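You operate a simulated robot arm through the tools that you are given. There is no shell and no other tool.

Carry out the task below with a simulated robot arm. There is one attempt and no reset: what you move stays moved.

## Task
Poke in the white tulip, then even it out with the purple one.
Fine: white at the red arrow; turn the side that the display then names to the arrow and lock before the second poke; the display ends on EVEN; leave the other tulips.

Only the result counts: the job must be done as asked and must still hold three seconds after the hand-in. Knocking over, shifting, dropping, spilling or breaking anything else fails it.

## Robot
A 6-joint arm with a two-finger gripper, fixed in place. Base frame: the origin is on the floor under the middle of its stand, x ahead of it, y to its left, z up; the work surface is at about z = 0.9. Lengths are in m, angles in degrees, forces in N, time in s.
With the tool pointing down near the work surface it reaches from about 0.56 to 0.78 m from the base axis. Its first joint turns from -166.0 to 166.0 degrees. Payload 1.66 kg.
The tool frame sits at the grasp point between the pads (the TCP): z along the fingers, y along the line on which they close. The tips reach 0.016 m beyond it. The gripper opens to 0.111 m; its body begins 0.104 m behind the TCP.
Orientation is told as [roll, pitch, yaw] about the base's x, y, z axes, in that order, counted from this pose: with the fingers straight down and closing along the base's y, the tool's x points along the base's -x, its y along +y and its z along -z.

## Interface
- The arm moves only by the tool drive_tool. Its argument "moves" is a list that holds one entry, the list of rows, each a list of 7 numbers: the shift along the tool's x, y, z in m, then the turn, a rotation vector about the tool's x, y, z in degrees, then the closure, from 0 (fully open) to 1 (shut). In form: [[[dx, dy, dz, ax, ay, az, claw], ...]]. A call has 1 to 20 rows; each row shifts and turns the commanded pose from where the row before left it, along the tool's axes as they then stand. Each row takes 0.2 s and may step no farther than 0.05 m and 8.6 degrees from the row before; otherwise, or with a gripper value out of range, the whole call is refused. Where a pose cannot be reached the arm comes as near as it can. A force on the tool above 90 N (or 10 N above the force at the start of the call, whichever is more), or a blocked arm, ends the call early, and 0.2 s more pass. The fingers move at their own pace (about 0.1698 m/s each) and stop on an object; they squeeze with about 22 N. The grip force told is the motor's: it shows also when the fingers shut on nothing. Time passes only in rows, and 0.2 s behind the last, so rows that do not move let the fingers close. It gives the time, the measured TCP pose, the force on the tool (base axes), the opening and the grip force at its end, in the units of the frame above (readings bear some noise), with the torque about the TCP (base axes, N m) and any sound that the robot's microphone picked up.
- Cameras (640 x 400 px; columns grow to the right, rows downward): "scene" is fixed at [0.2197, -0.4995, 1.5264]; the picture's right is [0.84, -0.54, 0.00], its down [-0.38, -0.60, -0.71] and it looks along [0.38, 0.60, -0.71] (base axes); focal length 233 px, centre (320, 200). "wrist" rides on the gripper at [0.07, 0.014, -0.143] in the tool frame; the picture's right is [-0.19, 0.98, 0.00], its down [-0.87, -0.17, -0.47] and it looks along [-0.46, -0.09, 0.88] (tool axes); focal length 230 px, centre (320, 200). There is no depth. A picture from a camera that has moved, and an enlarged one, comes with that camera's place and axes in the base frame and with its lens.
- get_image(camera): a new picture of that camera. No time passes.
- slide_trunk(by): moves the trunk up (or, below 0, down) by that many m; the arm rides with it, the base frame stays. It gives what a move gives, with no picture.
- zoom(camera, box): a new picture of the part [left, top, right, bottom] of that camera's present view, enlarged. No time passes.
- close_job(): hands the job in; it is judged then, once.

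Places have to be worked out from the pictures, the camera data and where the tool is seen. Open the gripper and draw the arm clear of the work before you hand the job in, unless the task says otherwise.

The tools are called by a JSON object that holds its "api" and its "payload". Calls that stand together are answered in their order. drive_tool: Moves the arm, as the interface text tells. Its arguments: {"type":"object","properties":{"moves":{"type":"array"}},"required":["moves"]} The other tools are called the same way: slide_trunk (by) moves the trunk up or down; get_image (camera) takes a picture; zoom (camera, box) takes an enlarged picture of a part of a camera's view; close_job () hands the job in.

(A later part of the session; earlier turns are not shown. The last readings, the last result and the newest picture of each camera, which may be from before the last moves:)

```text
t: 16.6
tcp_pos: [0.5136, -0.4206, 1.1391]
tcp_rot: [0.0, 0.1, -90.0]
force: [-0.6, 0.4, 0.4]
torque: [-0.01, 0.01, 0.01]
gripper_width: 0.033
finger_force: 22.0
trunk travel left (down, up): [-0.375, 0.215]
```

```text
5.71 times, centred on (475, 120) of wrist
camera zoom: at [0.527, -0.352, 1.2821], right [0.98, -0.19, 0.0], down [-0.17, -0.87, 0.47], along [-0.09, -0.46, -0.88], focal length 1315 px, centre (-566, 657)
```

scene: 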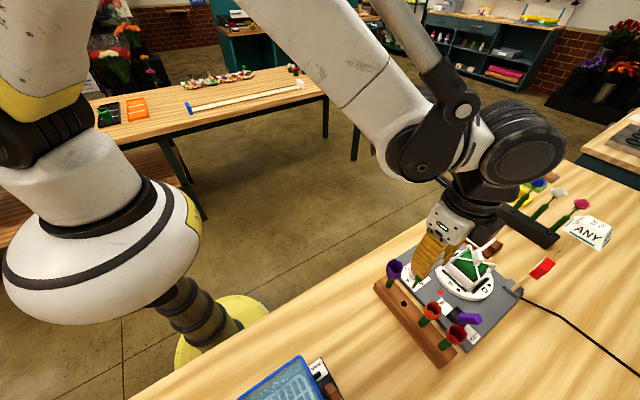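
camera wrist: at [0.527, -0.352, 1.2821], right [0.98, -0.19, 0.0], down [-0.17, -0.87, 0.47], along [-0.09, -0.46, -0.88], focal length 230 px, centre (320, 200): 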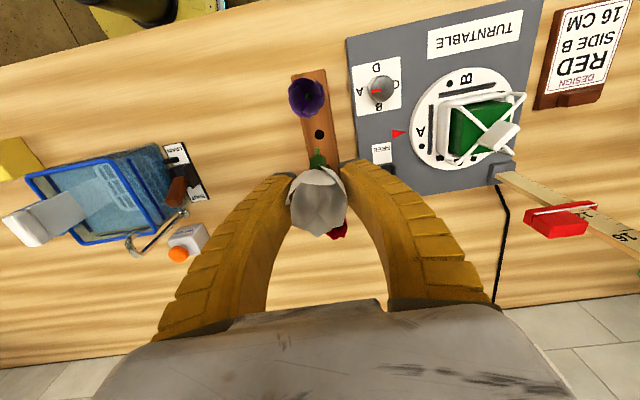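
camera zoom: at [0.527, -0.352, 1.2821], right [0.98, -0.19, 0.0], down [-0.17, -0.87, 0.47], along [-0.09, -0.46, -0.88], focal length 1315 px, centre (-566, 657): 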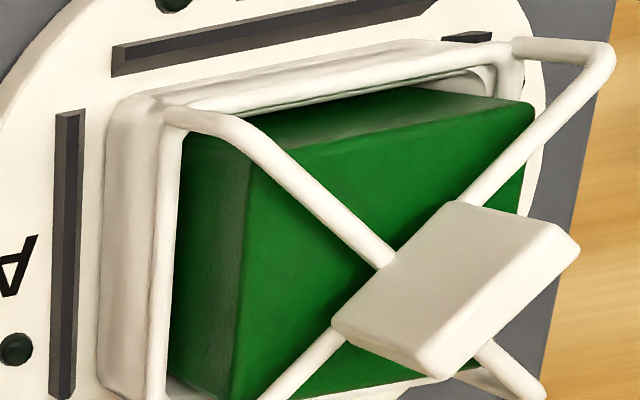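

The foam block is about 5.6 cm square centred near (0.718, −0.449), top at z≈0.987, wires at z≈1.0 and the centre fin up to 1.034. I'll carry the tulip to above the arrow-side triangle (x≈0.70), tilted ~10° forward, staying well above the cage, then look.

{"api": "drive_tool", "payload": {"moves": [[[0, 0.01, -0.03, 0, 0, 0, 1], [-0.0055, 0.03, 0, 0, 0, 0, 1], [-0.0055, 0.03, 0, 0, 0, 0, 1], [-0.0055, 0.03, 0, 0, 0, 0, 1], [-0.0055, 0.03, 0, 0, 0, 0, 1], [-0.0064, 0.034, 0, -3, 0, 0, 1], [0, 0, 0, -3.5, 0, 0, 1], [0, 0, 0, -3.5, 0, 0, 1]]]}}

{"api": "get_image", "payload": {"camera": "wrist"}}

{"api": "get_image", "payload": {"camera": "scene"}}

{"api": "zoom", "payload": {"camera": "scene", "box": [430, 200, 530, 300]}}

```text
t: 18.4
tcp_pos: [0.677, -0.4471, 1.1682]
tcp_rot: [10.0, 0.1, -89.9]
force: [0.4, -0.3, -1.0]
torque: [-0.03, 0.02, -0.01]
gripper_width: 0.0327
finger_force: 22.0
trunk travel left (down, up): [-0.375, 0.215]
```

```text
taken
camera wrist: at [0.6662, -0.3786, 1.3112], right [0.97, -0.19, 0.17], down [-0.25, -0.87, 0.43], along [0.07, -0.46, -0.89], focal length 230 px, centre (320, 200)
```

wrist: 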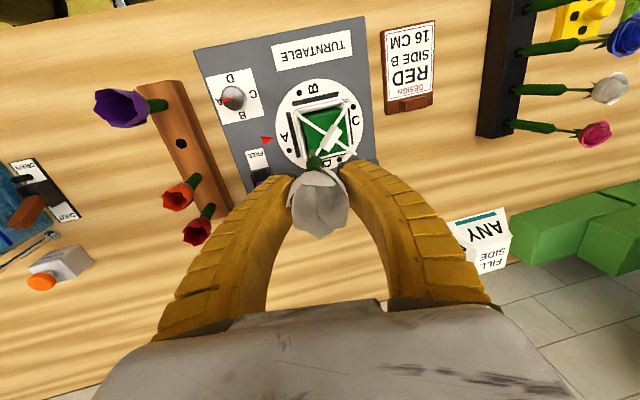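

```text
taken
```

scene: 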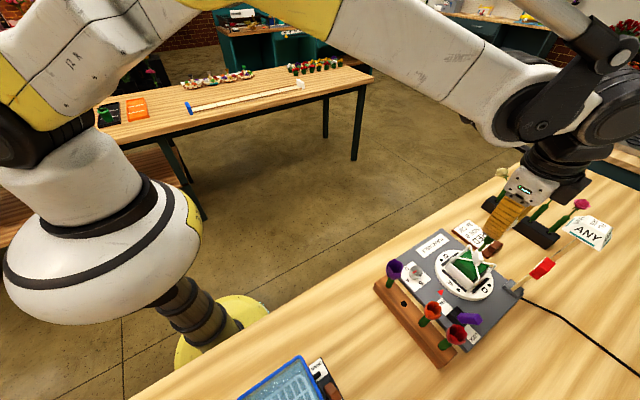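

```text
4.00 times, centred on (480, 250) of scene
camera zoom: at [0.2197, -0.4995, 1.5264], right [0.84, -0.54, 0.0], down [-0.38, -0.6, -0.71], along [0.38, 0.6, -0.71], focal length 931 px, centre (-320, 0)
```

zoom: 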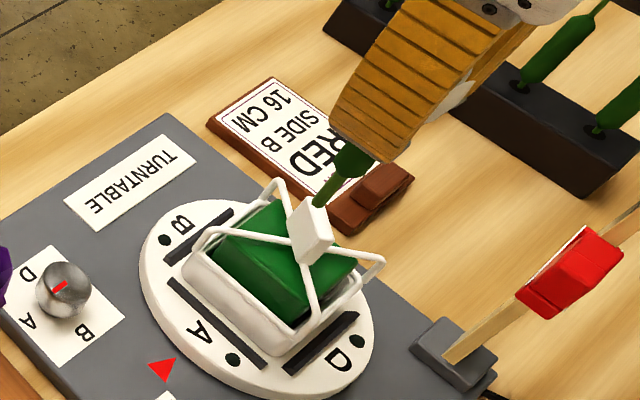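

I have a nearly overhead view of the cage with the stem in frame. I'll zoom in to check tip alignment with the arrow-side triangle.

{"api": "zoom", "payload": {"camera": "wrist", "box": [260, 70, 380, 200]}}

{"api": "zoom", "payload": {"camera": "scene", "box": [450, 220, 510, 290]}}

```text
3.08 times, centred on (320, 135) of wrist
camera zoom: at [0.6662, -0.3786, 1.3112], right [0.97, -0.19, 0.17], down [-0.25, -0.87, 0.43], along [0.07, -0.46, -0.89], focal length 708 px, centre (320, 400)
```

zoom: 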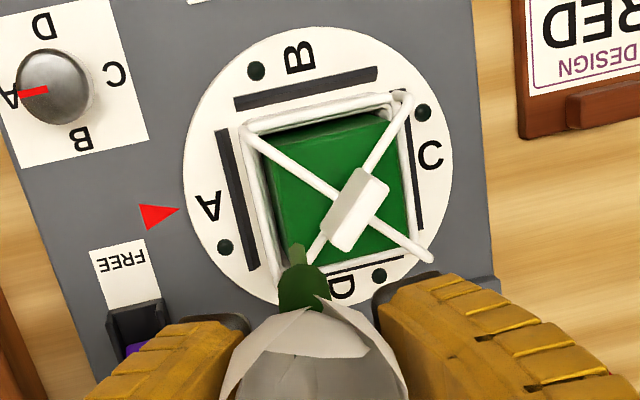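

```text
5.71 times, centred on (480, 255) of scene
camera zoom: at [0.2197, -0.4995, 1.5264], right [0.84, -0.54, 0.0], down [-0.38, -0.6, -0.71], along [0.38, 0.6, -0.71], focal length 1330 px, centre (-594, -114)
```

zoom: 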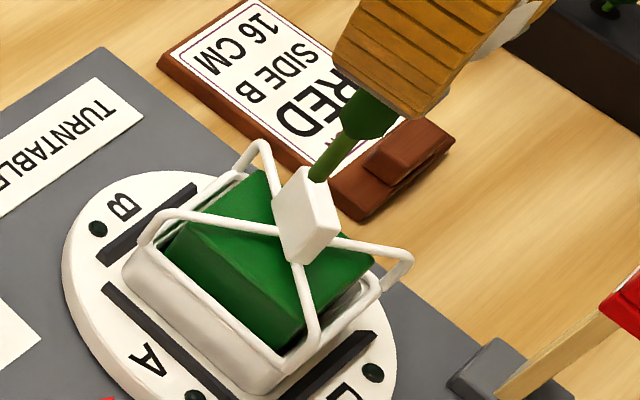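

The tip measures about (0.687, −0.447, 1.06), heading for x≈0.700 at the foam top; I'll shift +3 mm in x, −2 mm in y and descend along the tool axis until the tip is just above the foam, then check.

{"api": "drive_tool", "payload": {"moves": [[[-0.002, 0.003, 0.01, 0, 0, 0, 1], [0, 0, 0.02, 0, 0, 0, 1], [0, 0, 0.02, 0, 0, 0, 1], [0, 0, 0.01, 0, 0, 0, 1]]]}}

{"api": "zoom", "payload": {"camera": "scene", "box": [440, 220, 510, 290]}}

{"api": "zoom", "payload": {"camera": "wrist", "box": [260, 70, 400, 210]}}

```text
t: 19.4
tcp_pos: [0.6908, -0.4467, 1.1081]
tcp_rot: [10.1, 0.1, -90.0]
force: [-0.7, 0.2, -0.8]
torque: [-0.03, -0.02, 0.0]
gripper_width: 0.0325
finger_force: 21.8
trunk travel left (down, up): [-0.375, 0.215]
```

```text
5.71 times, centred on (475, 255) of scene
camera zoom: at [0.2197, -0.4995, 1.5264], right [0.84, -0.54, 0.0], down [-0.38, -0.6, -0.71], along [0.38, 0.6, -0.71], focal length 1330 px, centre (-566, -114)
```

zoom: 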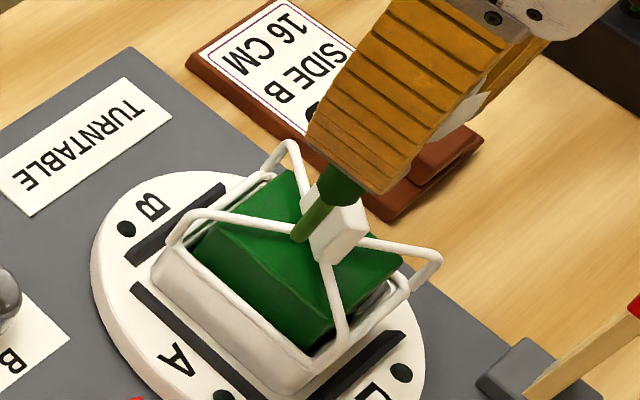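

```text
2.86 times, centred on (330, 140) of wrist
camera zoom: at [0.6804, -0.3785, 1.2515], right [0.97, -0.19, 0.17], down [-0.25, -0.87, 0.43], along [0.06, -0.46, -0.88], focal length 657 px, centre (291, 371)
```

zoom: 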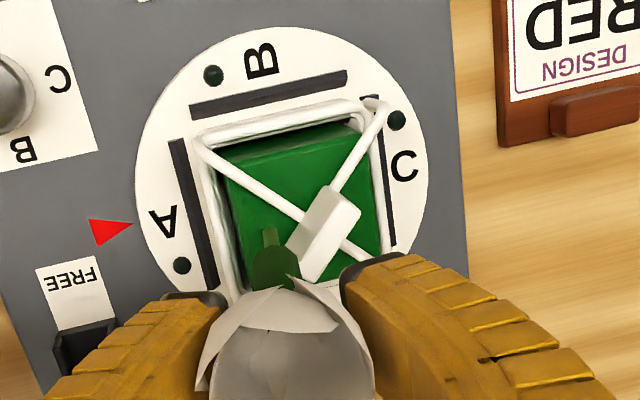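

The tip is at about (0.701, −0.447, 1.004), inside the arrow-side triangle just below wire level. I'll nudge 2 mm toward the arrow and push in slowly, watching force.

{"api": "drive_tool", "payload": {"moves": [[[0, -0.002, 0.006, 0, 0, 0, 1], [0, 0, 0.006, 0, 0, 0, 1], [0, 0, 0.006, 0, 0, 0, 1], [0, 0, 0.005, 0, 0, 0, 1], [0, 0, 0.005, 0, 0, 0, 1]]]}}

{"api": "zoom", "payload": {"camera": "scene", "box": [440, 220, 510, 290]}}

{"api": "zoom", "payload": {"camera": "wrist", "box": [260, 70, 400, 210]}}

```text
t: 20.6
tcp_pos: [0.6928, -0.4489, 1.0797]
tcp_rot: [10.0, 0.1, -90.1]
force: [-0.3, -0.2, -0.5]
torque: [0.02, 0.01, -0.02]
gripper_width: 0.0122
finger_force: 22.4
trunk travel left (down, up): [-0.375, 0.215]
```

```text
5.71 times, centred on (475, 255) of scene
camera zoom: at [0.2197, -0.4995, 1.5264], right [0.84, -0.54, 0.0], down [-0.38, -0.6, -0.71], along [0.38, 0.6, -0.71], focal length 1330 px, centre (-566, -114)
```

zoom: 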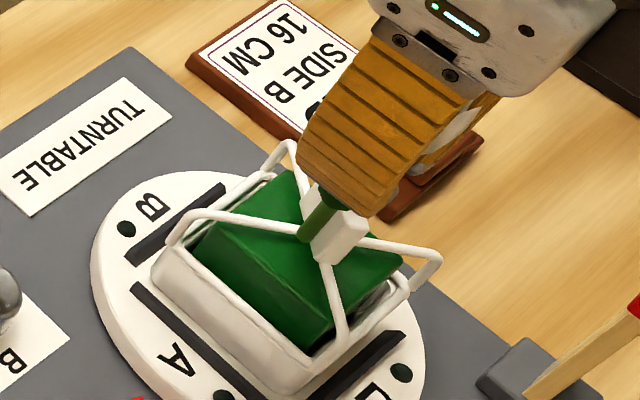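

```text
2.86 times, centred on (330, 140) of wrist
camera zoom: at [0.6819, -0.3799, 1.2237], right [0.97, -0.19, 0.17], down [-0.25, -0.87, 0.43], along [0.06, -0.46, -0.88], focal length 657 px, centre (291, 371)
```

zoom: 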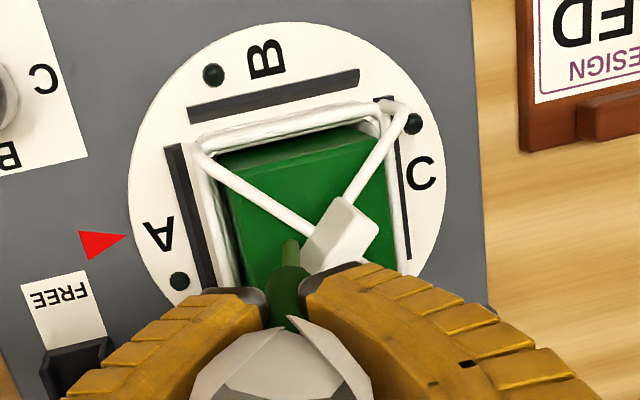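

The grip width dropped to 12 mm: the tip is resting on the foam and the fingers slid down from the bloom onto the thick stem just under it (the bowed fingers leave room for the bloom) – a firmer hold. The centre fin is close at this steep angle, so I'll back out along the tool axis and look at the held tulip.

{"api": "drive_tool", "payload": {"moves": [[[0, 0, -0.01, 0, 0, 0, 1], [0, 0, -0.02, 0, 0, 0, 1], [0, 0, -0.03, 0, 0, 0, 1], [0, -0.02, -0.02, 0, 0, 0, 1]]]}}

{"api": "zoom", "payload": {"camera": "scene", "box": [440, 180, 540, 290]}}

{"api": "zoom", "payload": {"camera": "wrist", "box": [240, 70, 400, 250]}}

{"api": "get_image", "payload": {"camera": "scene"}}

```text
t: 21.6
tcp_pos: [0.6581, -0.4498, 1.1559]
tcp_rot: [10.1, 0.1, -90.0]
force: [-0.4, -0.1, 0.3]
torque: [0.02, -0.04, 0.01]
gripper_width: 0.0123
finger_force: 21.5
trunk travel left (down, up): [-0.375, 0.215]
```

```text
3.64 times, centred on (490, 235) of scene
camera zoom: at [0.2197, -0.4995, 1.5264], right [0.84, -0.54, 0.0], down [-0.38, -0.6, -0.71], along [0.38, 0.6, -0.71], focal length 846 px, centre (-298, 73)
```

zoom: 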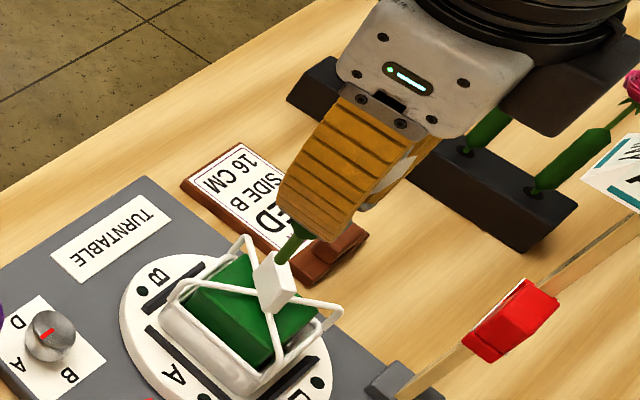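

```text
2.22 times, centred on (320, 160) of wrist
camera zoom: at [0.6469, -0.3808, 1.2985], right [0.97, -0.19, 0.17], down [-0.25, -0.87, 0.43], along [0.07, -0.46, -0.88], focal length 511 px, centre (320, 289)
```

zoom: 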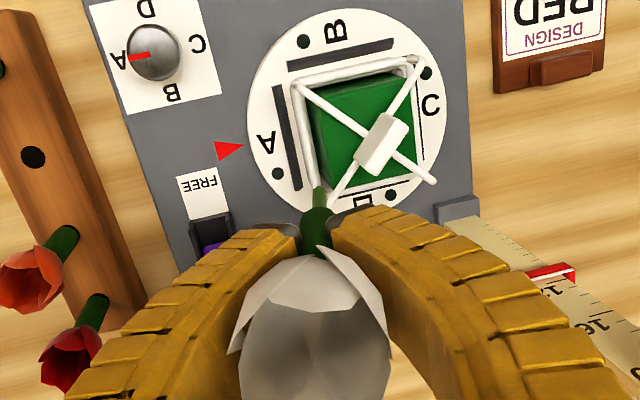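

```text
taken
```

scene: 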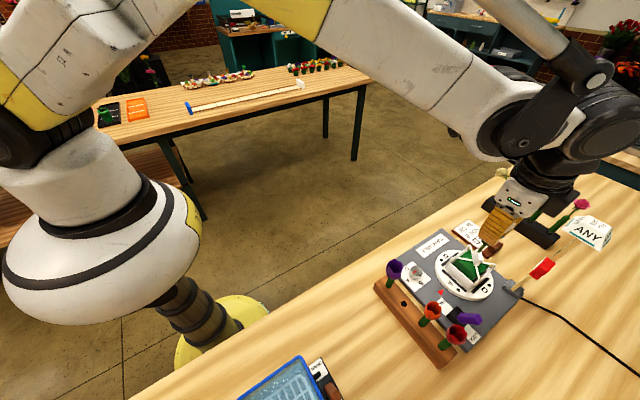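

The tulip is now held squarely on its stem, aligned with the tool (tip ≈0.085 m ahead of the TCP). I'll spin the tool 90° so the fingers close along y (clear of the fin) and tilt to ~28° for a cleaner entry from the arrow side.

{"api": "drive_tool", "payload": {"moves": [[[0, 0, 0, 0, 0, -8.2, 1], [0, 0, 0, 0, 0, -8.2, 1], [0, 0, 0, 0, 0, -8.2, 1], [0, 0, 0, 0, 0, -8.2, 1], [0, 0, 0, 0, 0, -8.2, 1], [0, 0, 0, 0, 0, -8.2, 1], [0, 0, 0, 0, 0, -8.2, 1], [0, 0, 0, 0, 0, -8.2, 1], [0, 0, 0, 0, 0, -8.2, 1], [0, 0, 0, 0, 0, -8.2, 1], [0, 0, 0, 0, 0, -8.0, 1], [0.01, 0, 0, 0, -6, 0, 1], [0.01, 0, 0, 0, -6, 0, 1], [0.01, 0, 0, 0, -6, 0, 1]]]}}

{"api": "get_image", "payload": {"camera": "wrist"}}

{"api": "zoom", "payload": {"camera": "scene", "box": [420, 180, 540, 300]}}

```text
t: 24.6
tcp_pos: [0.6305, -0.4503, 1.1484]
tcp_rot: [0.0, -28.1, -0.1]
force: [-0.8, 0.2, -0.2]
torque: [0.02, -0.03, 0.01]
gripper_width: 0.0121
finger_force: 21.9
trunk travel left (down, up): [-0.375, 0.215]
```

```text
taken
camera wrist: at [0.5012, -0.4373, 1.2424], right [0.17, 0.98, 0.09], down [0.54, -0.17, 0.82], along [0.82, -0.09, -0.56], focal length 230 px, centre (320, 200)
```

wrist: 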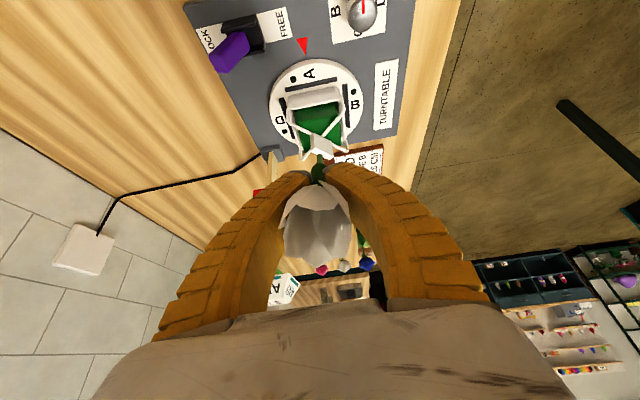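

```text
3.33 times, centred on (480, 240) of scene
camera zoom: at [0.2197, -0.4995, 1.5264], right [0.84, -0.54, 0.0], down [-0.38, -0.6, -0.71], along [0.38, 0.6, -0.71], focal length 776 px, centre (-213, 67)
```

zoom: 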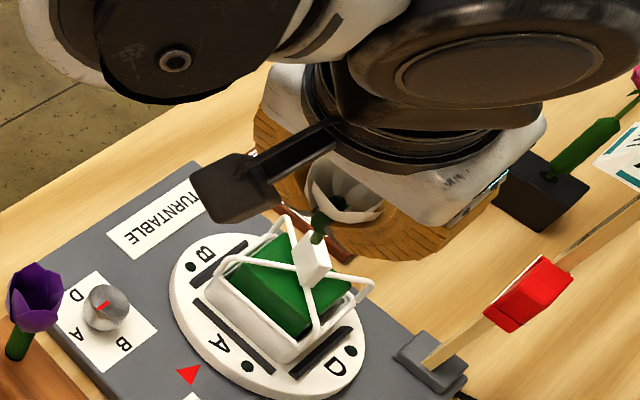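

Tool now tilted 28° with fingers closing along y. I'll move to about 3 cm short of the foam along the insertion line and check alignment.

{"api": "drive_tool", "payload": {"moves": [[[0.007, 0.0006, 0.02, 0, 0, 0, 1], [0.007, 0.0006, 0.02, 0, 0, 0, 1], [0, 0, 0.018, 0, 0, 0, 1]]]}}

{"api": "zoom", "payload": {"camera": "wrist", "box": [250, 70, 390, 210]}}

{"api": "zoom", "payload": {"camera": "scene", "box": [430, 220, 520, 300]}}

```text
t: 25.4
tcp_pos: [0.6457, -0.4471, 1.0883]
tcp_rot: [0.2, -28.1, -0.1]
force: [0.2, 0.4, -0.7]
torque: [-0.03, -0.01, 0.0]
gripper_width: 0.0119
finger_force: 22.1
trunk travel left (down, up): [-0.375, 0.215]
```

```text
2.86 times, centred on (320, 140) of wrist
camera zoom: at [0.5172, -0.4353, 1.1823], right [0.17, 0.98, 0.09], down [0.54, -0.17, 0.82], along [0.82, -0.09, -0.56], focal length 657 px, centre (320, 371)
```

zoom: 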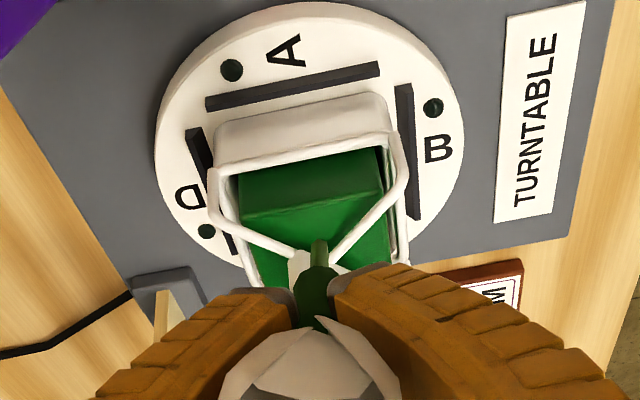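

```text
5.00 times, centred on (475, 260) of scene
camera zoom: at [0.2197, -0.4995, 1.5264], right [0.84, -0.54, 0.0], down [-0.38, -0.6, -0.71], along [0.38, 0.6, -0.71], focal length 1164 px, centre (-455, -100)
```

zoom: 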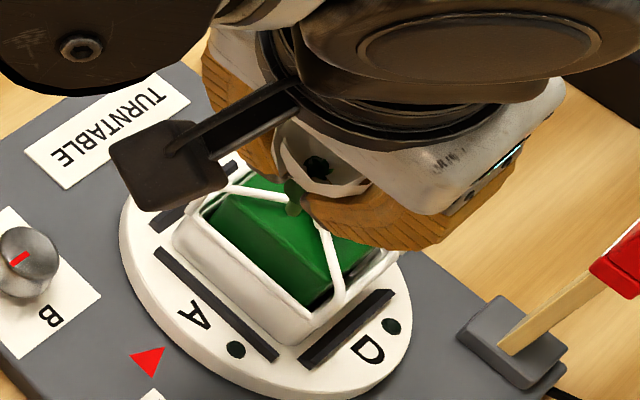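

Tip is at about (0.685, −0.449, 1.012), centred on the foam in y and heading to enter at x≈0.697. I'll advance along the tool axis slowly and watch the force.

{"api": "drive_tool", "payload": {"moves": [[[0, 0, 0.006, 0, 0, 0, 1], [0, 0, 0.006, 0, 0, 0, 1], [0, 0, 0.006, 0, 0, 0, 1], [0, 0, 0.005, 0, 0, 0, 1], [0, 0, 0.004, 0, 0, 0, 1], [0, 0, 0.004, 0, 0, 0, 1]]]}}

{"api": "zoom", "payload": {"camera": "wrist", "box": [250, 70, 390, 210]}}

{"api": "zoom", "payload": {"camera": "scene", "box": [550, 190, 640, 260]}}

```text
t: 26.8
tcp_pos: [0.6602, -0.4489, 1.0627]
tcp_rot: [0.2, -28.0, -0.2]
force: [-0.9, 0.1, -0.3]
torque: [-0.01, 0.0, 0.0]
gripper_width: 0.0121
finger_force: 21.9
trunk travel left (down, up): [-0.375, 0.215]
```

```text
2.86 times, centred on (320, 140) of wrist
camera zoom: at [0.5319, -0.4358, 1.1569], right [0.17, 0.98, 0.09], down [0.54, -0.17, 0.82], along [0.82, -0.09, -0.56], focal length 657 px, centre (320, 371)
```

zoom: 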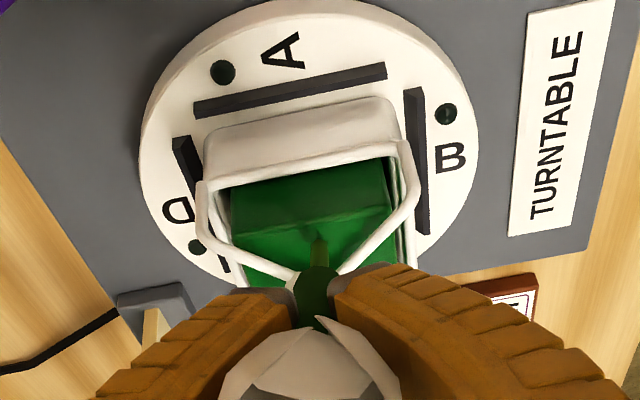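

```text
5.71 times, centred on (595, 225) of scene
camera zoom: at [0.2197, -0.4995, 1.5264], right [0.84, -0.54, 0.0], down [-0.38, -0.6, -0.71], along [0.38, 0.6, -0.71], focal length 1330 px, centre (-1251, 57)
```

zoom: 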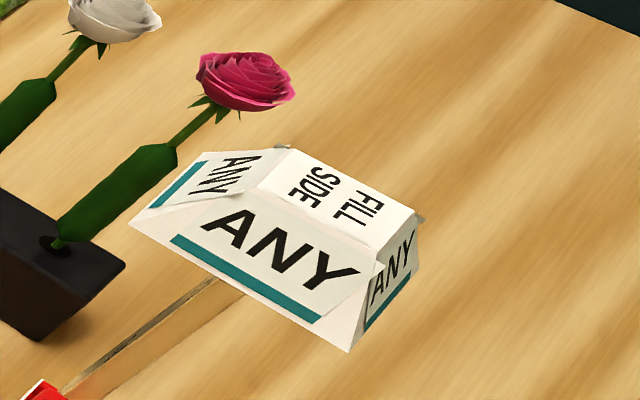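

The tip is right at the foam's top-front edge with no force yet. I'll push on in small steps.

{"api": "drive_tool", "payload": {"moves": [[[0, 0, 0.003, 0, 0, 0, 1], [0, 0, 0.003, 0, 0, 0, 1], [0, 0, 0.003, 0, 0, 0, 1], [0, 0, 0.003, 0, 0, 0, 1]]]}}

{"api": "zoom", "payload": {"camera": "wrist", "box": [250, 70, 390, 210]}}

```text
t: 27.8
tcp_pos: [0.6662, -0.4485, 1.0521]
tcp_rot: [0.2, -28.0, -0.1]
force: [0.1, -0.3, 1.4]
torque: [-0.03, -0.04, 0.03]
gripper_width: 0.0116
finger_force: 22.4
trunk travel left (down, up): [-0.375, 0.215]
```

```text
2.86 times, centred on (320, 140) of wrist
camera zoom: at [0.5372, -0.4365, 1.1449], right [0.17, 0.98, 0.09], down [0.54, -0.17, 0.82], along [0.82, -0.09, -0.56], focal length 657 px, centre (320, 371)
```

zoom: 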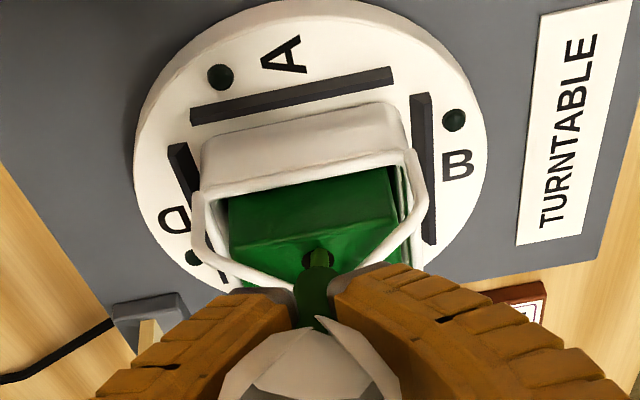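

The pick is going in – a hole has opened in the foam around it with little force. I'll continue in small steps and watch the display.

{"api": "drive_tool", "payload": {"moves": [[[0, 0, 0.003, 0, 0, 0, 1], [0, 0, 0.003, 0, 0, 0, 1], [0, 0, 0.003, 0, 0, 0, 1], [0, 0, 0.003, 0, 0, 0, 1]]]}}

{"api": "zoom", "payload": {"camera": "wrist", "box": [250, 70, 390, 210]}}

{"api": "zoom", "payload": {"camera": "scene", "box": [550, 190, 640, 260]}}

{"api": "zoom", "payload": {"camera": "scene", "box": [430, 220, 520, 300]}}

```text
t: 28.8
tcp_pos: [0.6704, -0.4479, 1.0423]
tcp_rot: [0.1, -28.1, -0.2]
force: [1.3, 0.0, 6.5]
torque: [-0.02, -0.24, -0.01]
gripper_width: 0.0121
finger_force: 22.0
trunk travel left (down, up): [-0.375, 0.215]
```

```text
2.86 times, centred on (320, 140) of wrist
camera zoom: at [0.5416, -0.4355, 1.1349], right [0.17, 0.98, 0.09], down [0.54, -0.17, 0.82], along [0.82, -0.09, -0.56], focal length 657 px, centre (320, 371)
```

zoom: 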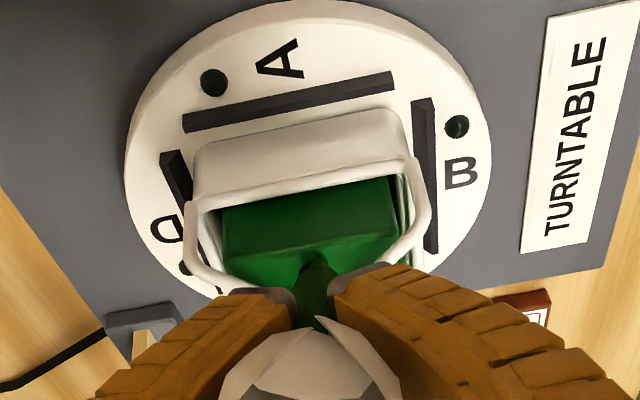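

```text
5.71 times, centred on (595, 225) of scene
camera zoom: at [0.2197, -0.4995, 1.5264], right [0.84, -0.54, 0.0], down [-0.38, -0.6, -0.71], along [0.38, 0.6, -0.71], focal length 1330 px, centre (-1251, 57)
```

zoom: 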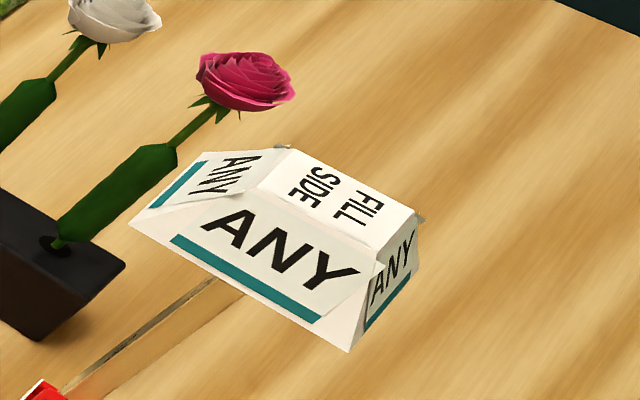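

```text
5.00 times, centred on (475, 260) of scene
camera zoom: at [0.2197, -0.4995, 1.5264], right [0.84, -0.54, 0.0], down [-0.38, -0.6, -0.71], along [0.38, 0.6, -0.71], focal length 1164 px, centre (-455, -100)
```

zoom: 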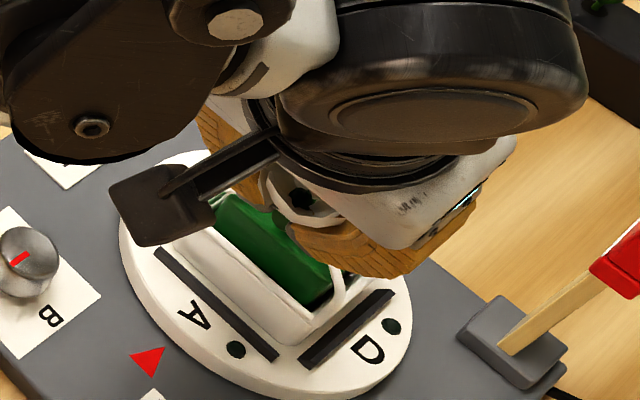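

Force is about 6.6 N and the pick is roughly 2.5 cm in; the display still shows ANY. I'll keep pushing gently.

{"api": "drive_tool", "payload": {"moves": [[[0, 0, 0.003, 0, 0, 0, 1], [0, 0, 0.003, 0, 0, 0, 1], [0, 0, 0.002, 0, 0, 0, 1]]]}}

{"api": "zoom", "payload": {"camera": "wrist", "box": [250, 70, 390, 210]}}

{"api": "zoom", "payload": {"camera": "scene", "box": [550, 190, 640, 260]}}

```text
t: 29.6
tcp_pos: [0.6734, -0.4484, 1.0357]
tcp_rot: [0.1, -28.1, -0.1]
force: [-6.5, 0.6, 14.7]
torque: [-0.03, 0.27, 0.02]
gripper_width: 0.0129
finger_force: 22.3
trunk travel left (down, up): [-0.375, 0.215]
```

```text
2.86 times, centred on (320, 140) of wrist
camera zoom: at [0.5448, -0.4346, 1.1294], right [0.17, 0.98, 0.09], down [0.54, -0.17, 0.82], along [0.82, -0.09, -0.56], focal length 657 px, centre (320, 371)
```

zoom: 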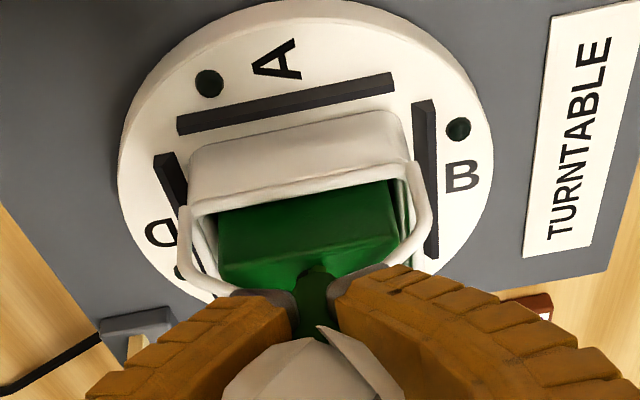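

```text
5.71 times, centred on (595, 225) of scene
camera zoom: at [0.2197, -0.4995, 1.5264], right [0.84, -0.54, 0.0], down [-0.38, -0.6, -0.71], along [0.38, 0.6, -0.71], focal length 1330 px, centre (-1251, 57)
```

zoom: 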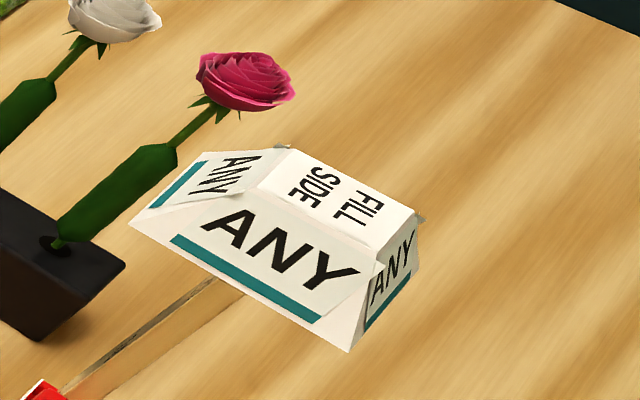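

Axial reaction is now about 16 N and the thick shoulder looks to be meeting the foam. I'll zoom in tight on the entry before deciding to release.

{"api": "zoom", "payload": {"camera": "wrist", "box": [295, 110, 345, 160]}}

{"api": "zoom", "payload": {"camera": "scene", "box": [445, 235, 500, 285]}}

```text
8.00 times, centred on (320, 135) of wrist
camera zoom: at [0.5448, -0.4346, 1.1294], right [0.17, 0.98, 0.09], down [0.54, -0.17, 0.82], along [0.82, -0.09, -0.56], focal length 1841 px, centre (320, 720)
```

zoom: 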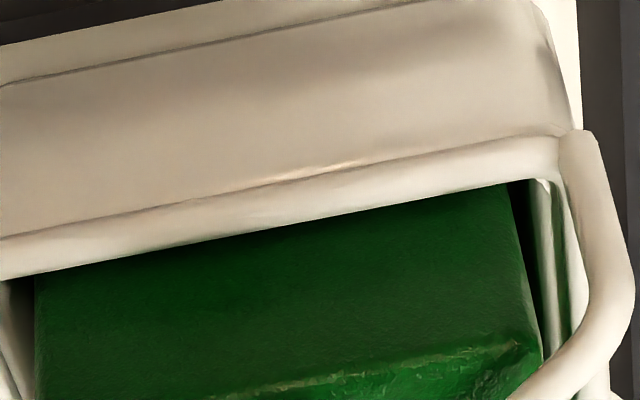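

```text
8.00 times, centred on (472, 260) of scene
camera zoom: at [0.2197, -0.4995, 1.5264], right [0.84, -0.54, 0.0], down [-0.38, -0.6, -0.71], along [0.38, 0.6, -0.71], focal length 1862 px, centre (-900, -280)
```

zoom: 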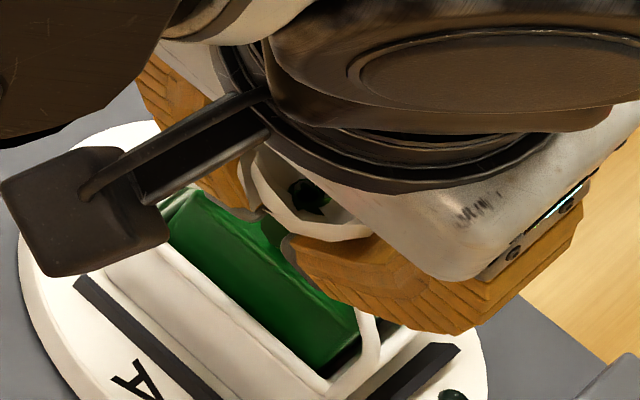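

{"api": "zoom", "payload": {"camera": "wrist", "box": [295, 145, 345, 190]}}

```text
8.89 times, centred on (320, 168) of wrist
camera zoom: at [0.5448, -0.4346, 1.1294], right [0.17, 0.98, 0.09], down [0.54, -0.17, 0.82], along [0.82, -0.09, -0.56], focal length 2045 px, centre (320, 489)
```

zoom: 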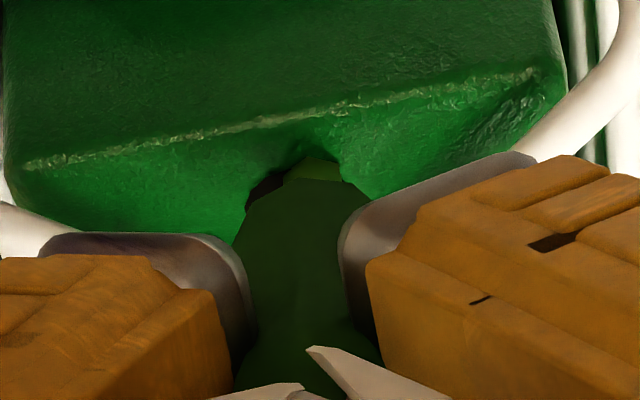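

A few millimetres of pick still show above the shoulder. I'll push 4 mm more while watching the force, then check the display.

{"api": "drive_tool", "payload": {"moves": [[[0, 0, 0.002, 0, 0, 0, 1], [0, 0, 0.002, 0, 0, 0, 1]]]}}

{"api": "zoom", "payload": {"camera": "wrist", "box": [295, 145, 345, 190]}}

{"api": "zoom", "payload": {"camera": "scene", "box": [550, 190, 640, 260]}}

```text
t: 30.2
tcp_pos: [0.677, -0.4465, 1.0339]
tcp_rot: [0.1, -28.1, 0.1]
force: [-4.6, 0.4, 16.3]
torque: [0.04, 0.18, -0.03]
gripper_width: 0.0143
finger_force: 21.7
trunk travel left (down, up): [-0.375, 0.215]
```

```text
8.89 times, centred on (320, 168) of wrist
camera zoom: at [0.5477, -0.4349, 1.1257], right [0.17, 0.98, 0.09], down [0.54, -0.17, 0.82], along [0.82, -0.09, -0.56], focal length 2045 px, centre (320, 489)
```

zoom: 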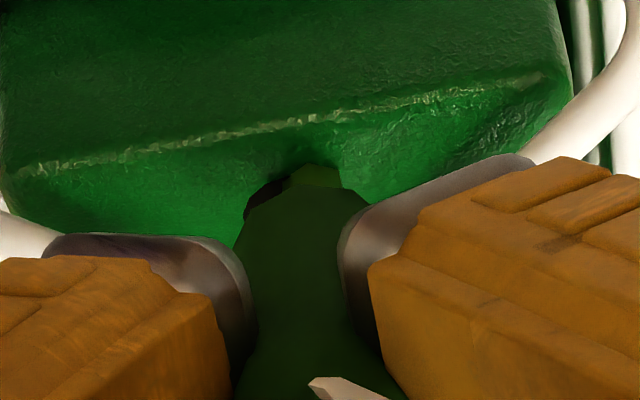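

```text
5.71 times, centred on (595, 225) of scene
camera zoom: at [0.2197, -0.4995, 1.5264], right [0.84, -0.54, 0.0], down [-0.38, -0.6, -0.71], along [0.38, 0.6, -0.71], focal length 1330 px, centre (-1251, 57)
```

zoom: 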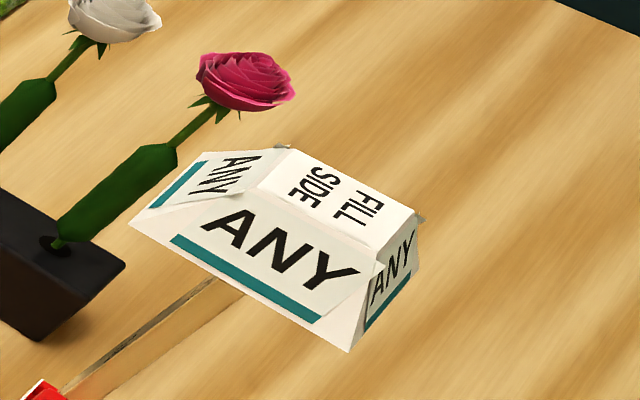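

Vertical progress has stopped at about 17 N while the grip width grew slightly, and the force line suggests the fingertips may be touching the guard wires. I'll zoom on both fingertips to check.

{"api": "zoom", "payload": {"camera": "wrist", "box": [270, 130, 380, 200]}}

{"api": "zoom", "payload": {"camera": "scene", "box": [455, 245, 500, 280]}}

```text
5.71 times, centred on (325, 165) of wrist
camera zoom: at [0.5477, -0.4349, 1.1257], right [0.17, 0.98, 0.09], down [0.54, -0.17, 0.82], along [0.82, -0.09, -0.56], focal length 1315 px, centre (291, 400)
```

zoom: 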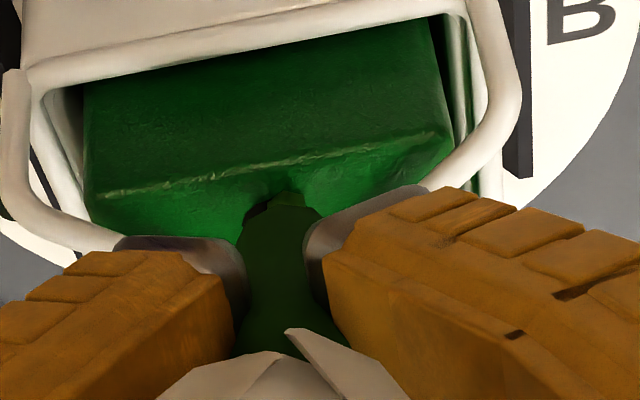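

```text
11.43 times, centred on (478, 262) of scene
camera zoom: at [0.2197, -0.4995, 1.5264], right [0.84, -0.54, 0.0], down [-0.38, -0.6, -0.71], along [0.38, 0.6, -0.71], focal length 2660 px, centre (-1480, -514)
```

zoom: 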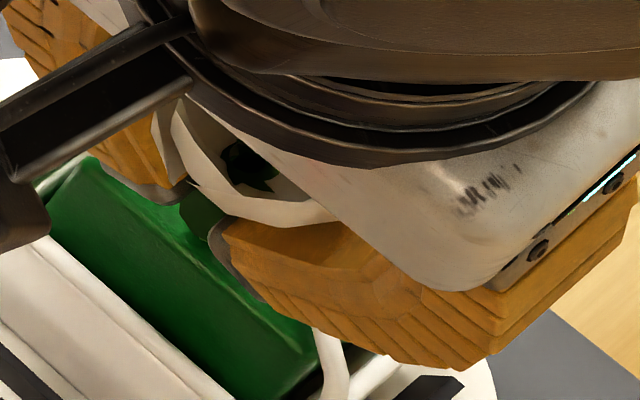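

The fingertips still clear the wires; the pick seems ~2.5 cm in and held with ~16 N of foam resistance, which is the slip limit of this grip. I'll release gently to let the tulip settle and see whether the display responds.

{"api": "drive_tool", "payload": {"moves": [[[0, 0, -0.001, 0, 0, 0, 0.85], [0, 0, 0, 0, 0, 0, 0.7], [0, 0, 0, 0, 0, 0, 0.5], [0, 0, 0, 0, 0, 0, 0.45], [0, 0, 0, 0, 0, 0, 0.45]]]}}

{"api": "zoom", "payload": {"camera": "wrist", "box": [240, 90, 400, 250]}}

{"api": "zoom", "payload": {"camera": "scene", "box": [550, 190, 640, 260]}}

```text
t: 31.4
tcp_pos: [0.676, -0.4484, 1.0316]
tcp_rot: [0.3, -27.9, -0.1]
force: [-0.1, 0.7, -0.6]
torque: [-0.01, 0.01, -0.03]
gripper_width: 0.0628
finger_force: 1.4
trunk travel left (down, up): [-0.375, 0.215]
```

```text
2.50 times, centred on (320, 170) of wrist
camera zoom: at [0.548, -0.4358, 1.1245], right [0.17, 0.98, 0.09], down [0.54, -0.17, 0.82], along [0.82, -0.09, -0.56], focal length 575 px, centre (320, 275)
```

zoom: 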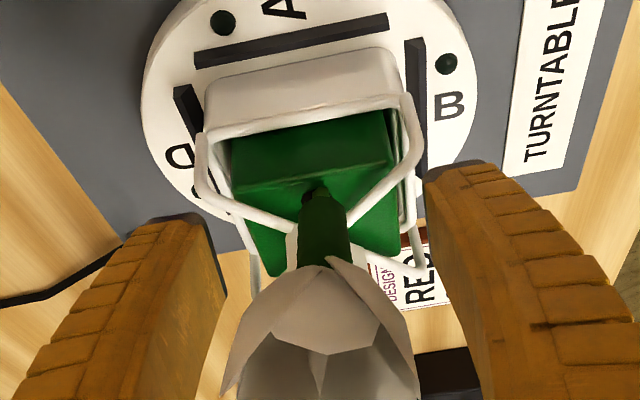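

```text
5.71 times, centred on (595, 225) of scene
camera zoom: at [0.2197, -0.4995, 1.5264], right [0.84, -0.54, 0.0], down [-0.38, -0.6, -0.71], along [0.38, 0.6, -0.71], focal length 1330 px, centre (-1251, 57)
```

zoom: 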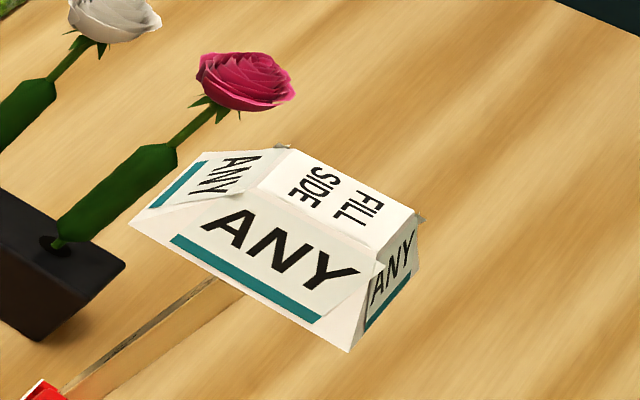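

The tulip stays upright in the foam by itself, but the display still says ANY. I'll withdraw along the tool axis and look again from a clear position.

{"api": "drive_tool", "payload": {"moves": [[[0, 0, -0.02, 0, 0, 0, 0.4], [0, 0, -0.03, 0, 0, 0, 0.4], [0, 0, -0.04, 0, 0, 0, 0.4], [0.02, 0, -0.03, 0, 0, 0, 0.4], [0, 0, 0, 0, 0, 0, 0.4]]]}}

{"api": "get_image", "payload": {"camera": "wrist"}}

{"api": "zoom", "payload": {"camera": "wrist", "box": [250, 60, 390, 200]}}

{"api": "zoom", "payload": {"camera": "scene", "box": [430, 210, 520, 300]}}

{"api": "zoom", "payload": {"camera": "scene", "box": [550, 190, 640, 260]}}

```text
t: 32.6
tcp_pos: [0.5997, -0.447, 1.1291]
tcp_rot: [0.2, -28.0, -0.1]
force: [0.9, 0.9, 0.2]
torque: [0.0, 0.03, 0.01]
gripper_width: 0.0685
finger_force: 0.9
trunk travel left (down, up): [-0.375, 0.215]
```

```text
taken
camera wrist: at [0.4716, -0.4347, 1.2221], right [0.17, 0.98, 0.09], down [0.54, -0.17, 0.82], along [0.82, -0.09, -0.56], focal length 230 px, centre (320, 200)
```

wrist: 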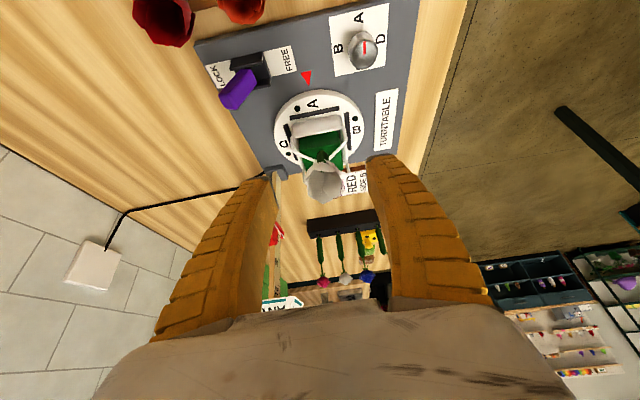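

```text
2.86 times, centred on (320, 130) of wrist
camera zoom: at [0.4716, -0.4347, 1.2221], right [0.17, 0.98, 0.09], down [0.54, -0.17, 0.82], along [0.82, -0.09, -0.56], focal length 657 px, centre (320, 400)
```

zoom: 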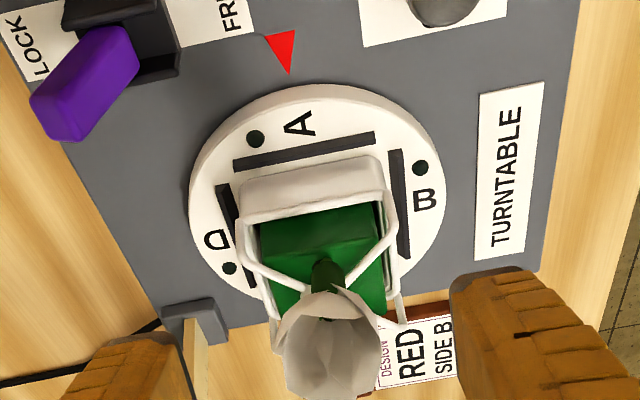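

```text
4.44 times, centred on (475, 255) of scene
camera zoom: at [0.2197, -0.4995, 1.5264], right [0.84, -0.54, 0.0], down [-0.38, -0.6, -0.71], along [0.38, 0.6, -0.71], focal length 1034 px, centre (-369, -44)
```

zoom: 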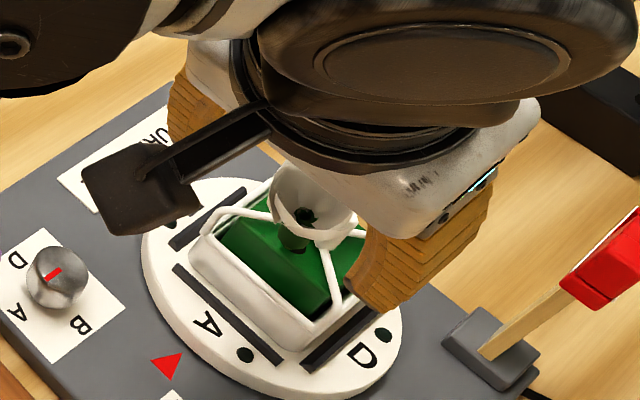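

```text
5.71 times, centred on (595, 225) of scene
camera zoom: at [0.2197, -0.4995, 1.5264], right [0.84, -0.54, 0.0], down [-0.38, -0.6, -0.71], along [0.38, 0.6, -0.71], focal length 1330 px, centre (-1251, 57)
```

zoom: 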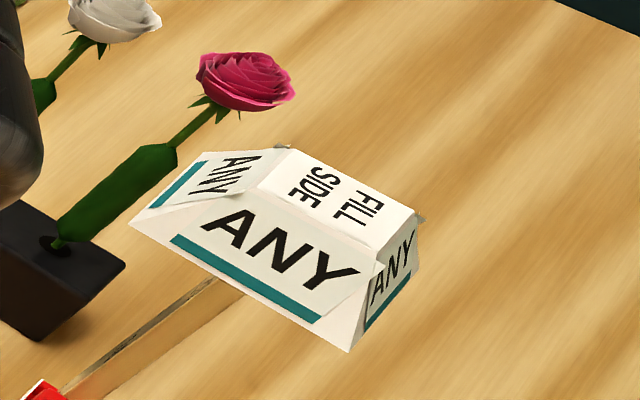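

The white tulip stands in the foam, but the display has not changed. I'll back the hand off to get a clear view of how deep it is and let a moment pass.

{"api": "drive_tool", "payload": {"moves": [[[0, 0.03, -0.04, 0, 8, 0, 0.4], [0, 0.03, -0.04, 0, 8, 0, 0.4], [0, 0.04, 0, 0, 8, 0, 0.4], [0, 0.04, 0, 0, 4, 0, 0.4], [0, 0, 0, 0, 0, 0, 0.4]]]}}

{"api": "zoom", "payload": {"camera": "scene", "box": [440, 230, 510, 300]}}

{"api": "get_image", "payload": {"camera": "scene"}}

{"api": "get_image", "payload": {"camera": "wrist"}}

```text
t: 33.8
tcp_pos: [0.567, -0.3095, 1.1981]
tcp_rot: [0.1, 0.1, 0.1]
force: [0.6, -0.4, -0.4]
torque: [0.0, 0.01, 0.01]
gripper_width: 0.0685
finger_force: 1.0
trunk travel left (down, up): [-0.375, 0.215]
```

```text
5.71 times, centred on (475, 265) of scene
camera zoom: at [0.2197, -0.4995, 1.5264], right [0.84, -0.54, 0.0], down [-0.38, -0.6, -0.71], along [0.38, 0.6, -0.71], focal length 1330 px, centre (-566, -171)
```

zoom: 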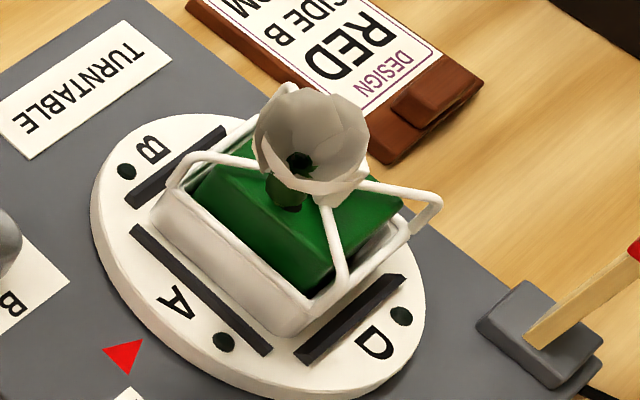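

```text
taken
```

scene: 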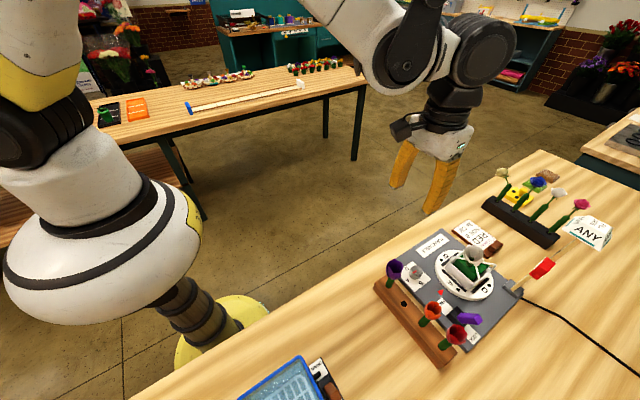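

```text
taken
camera wrist: at [0.4975, -0.2977, 1.3414], right [0.19, 0.98, 0.0], down [0.87, -0.17, 0.47], along [0.46, -0.09, -0.88], focal length 230 px, centre (320, 200)
```

wrist: 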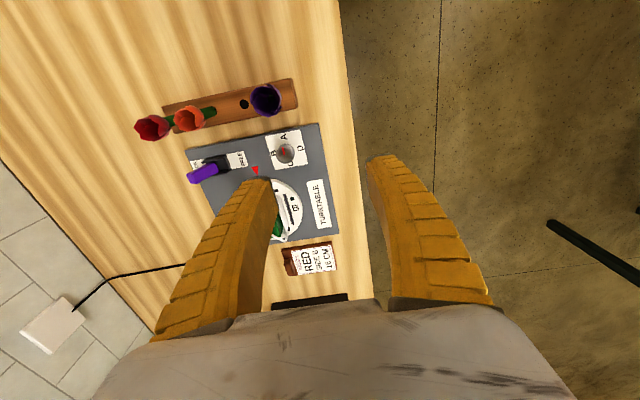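

I'll zoom tightly at the entry hole to judge the depth and where it is relative to the foam's A-side edge.

{"api": "zoom", "payload": {"camera": "scene", "box": [458, 255, 493, 285]}}

{"api": "zoom", "payload": {"camera": "scene", "box": [570, 205, 625, 255]}}

```text
13.33 times, centred on (476, 270) of scene
camera zoom: at [0.2197, -0.4995, 1.5264], right [0.84, -0.54, 0.0], down [-0.38, -0.6, -0.71], along [0.38, 0.6, -0.71], focal length 3103 px, centre (-1753, -733)
```

zoom: 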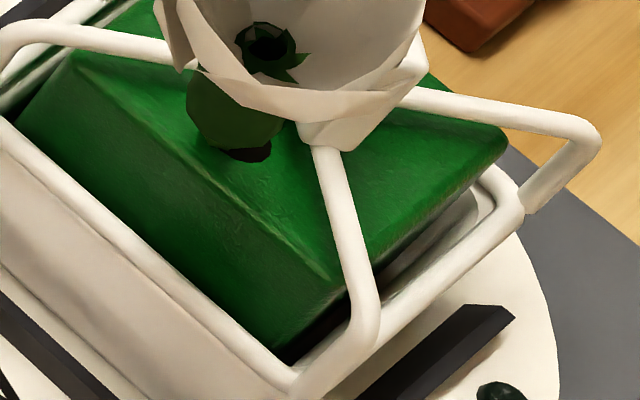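

```text
8.00 times, centred on (598, 230) of scene
camera zoom: at [0.2197, -0.4995, 1.5264], right [0.84, -0.54, 0.0], down [-0.38, -0.6, -0.71], along [0.38, 0.6, -0.71], focal length 1862 px, centre (-1900, -40)
```

zoom: 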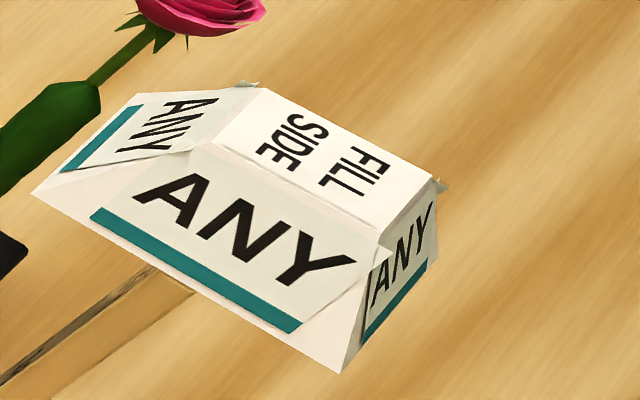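

The hole is on the foam's top close to the A-side edge and the shoulder still hovers a little; no sound or display change suggests it is not seated deep enough. I'll get a side profile (camera looking along −y) to measure depth and tilt.

{"api": "drive_tool", "payload": {"moves": [[[0, 0, 0, 0, 0, 8.2, 0.4], [0, 0, 0, 0, 0, 8.2, 0.4], [0, 0, 0, 0, 0, 8.2, 0.4], [0, 0, 0, 0, 0, 8.2, 0.4], [0, 0, 0, 0, 0, 8.2, 0.4], [0, 0, 0, 0, 0, 8.2, 0.4], [0, 0, 0, 0, 0, 8.2, 0.4], [0, 0, 0, 0, 0, 8.2, 0.4], [0, 0, 0, 0, 0, 8.2, 0.4], [0, 0, 0, 0, 0, 8.2, 0.4], [0, 0, 0, 0, 0, 8.0, 0.4], [0, 0.041, 0, 0, 0, 0, 0.4], [0, 0.041, 0, 0, 0, 0, 0.4], [0, 0.035, 0, 0, 0, 0, 0.4], [0, 0, 0, 0, -8.4, 0, 0.4], [0, 0, 0, 0, -8.4, 0, 0.4], [0, 0, 0, 0, -8.4, 0, 0.4], [0, 0, 0, 0, -8.4, 0, 0.4], [0, 0, 0, 0, -8.4, 0, 0.4], [0, 0, 0, 0, -8, 0, 0.4]]]}}

{"api": "drive_tool", "payload": {"moves": [[[0.028, 0, 0.03, 0, 0, 0, 0.4], [0.028, 0, 0.03, 0, 0, 0, 0.4], [0.025, 0, 0.03, 0, 0, 0, 0.4]]]}}

{"api": "get_image", "payload": {"camera": "wrist"}}

```text
t: 38.0
tcp_pos: [0.6877, -0.3082, 1.2008]
tcp_rot: [0.0, -50.0, -90.0]
force: [0.2, 0.2, -0.5]
torque: [-0.02, 0.02, -0.03]
gripper_width: 0.0682
finger_force: 1.3
trunk travel left (down, up): [-0.375, 0.215]
```

```text
t: 38.8
tcp_pos: [0.6877, -0.3257, 1.0833]
tcp_rot: [-0.1, -49.9, -89.9]
force: [0.6, -0.1, 0.0]
torque: [0.0, 0.01, -0.01]
gripper_width: 0.0684
finger_force: 1.0
trunk travel left (down, up): [-0.375, 0.215]
```

```text
taken
camera wrist: at [0.7009, -0.172, 1.1216], right [0.98, -0.12, 0.14], down [-0.17, -0.2, 0.97], along [-0.09, -0.97, -0.21], focal length 230 px, centre (320, 200)
```

wrist: 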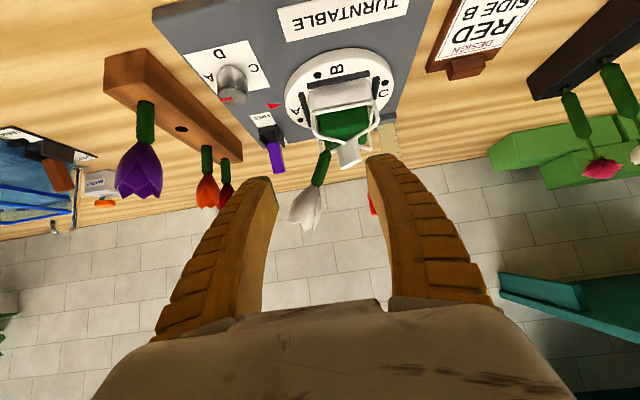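

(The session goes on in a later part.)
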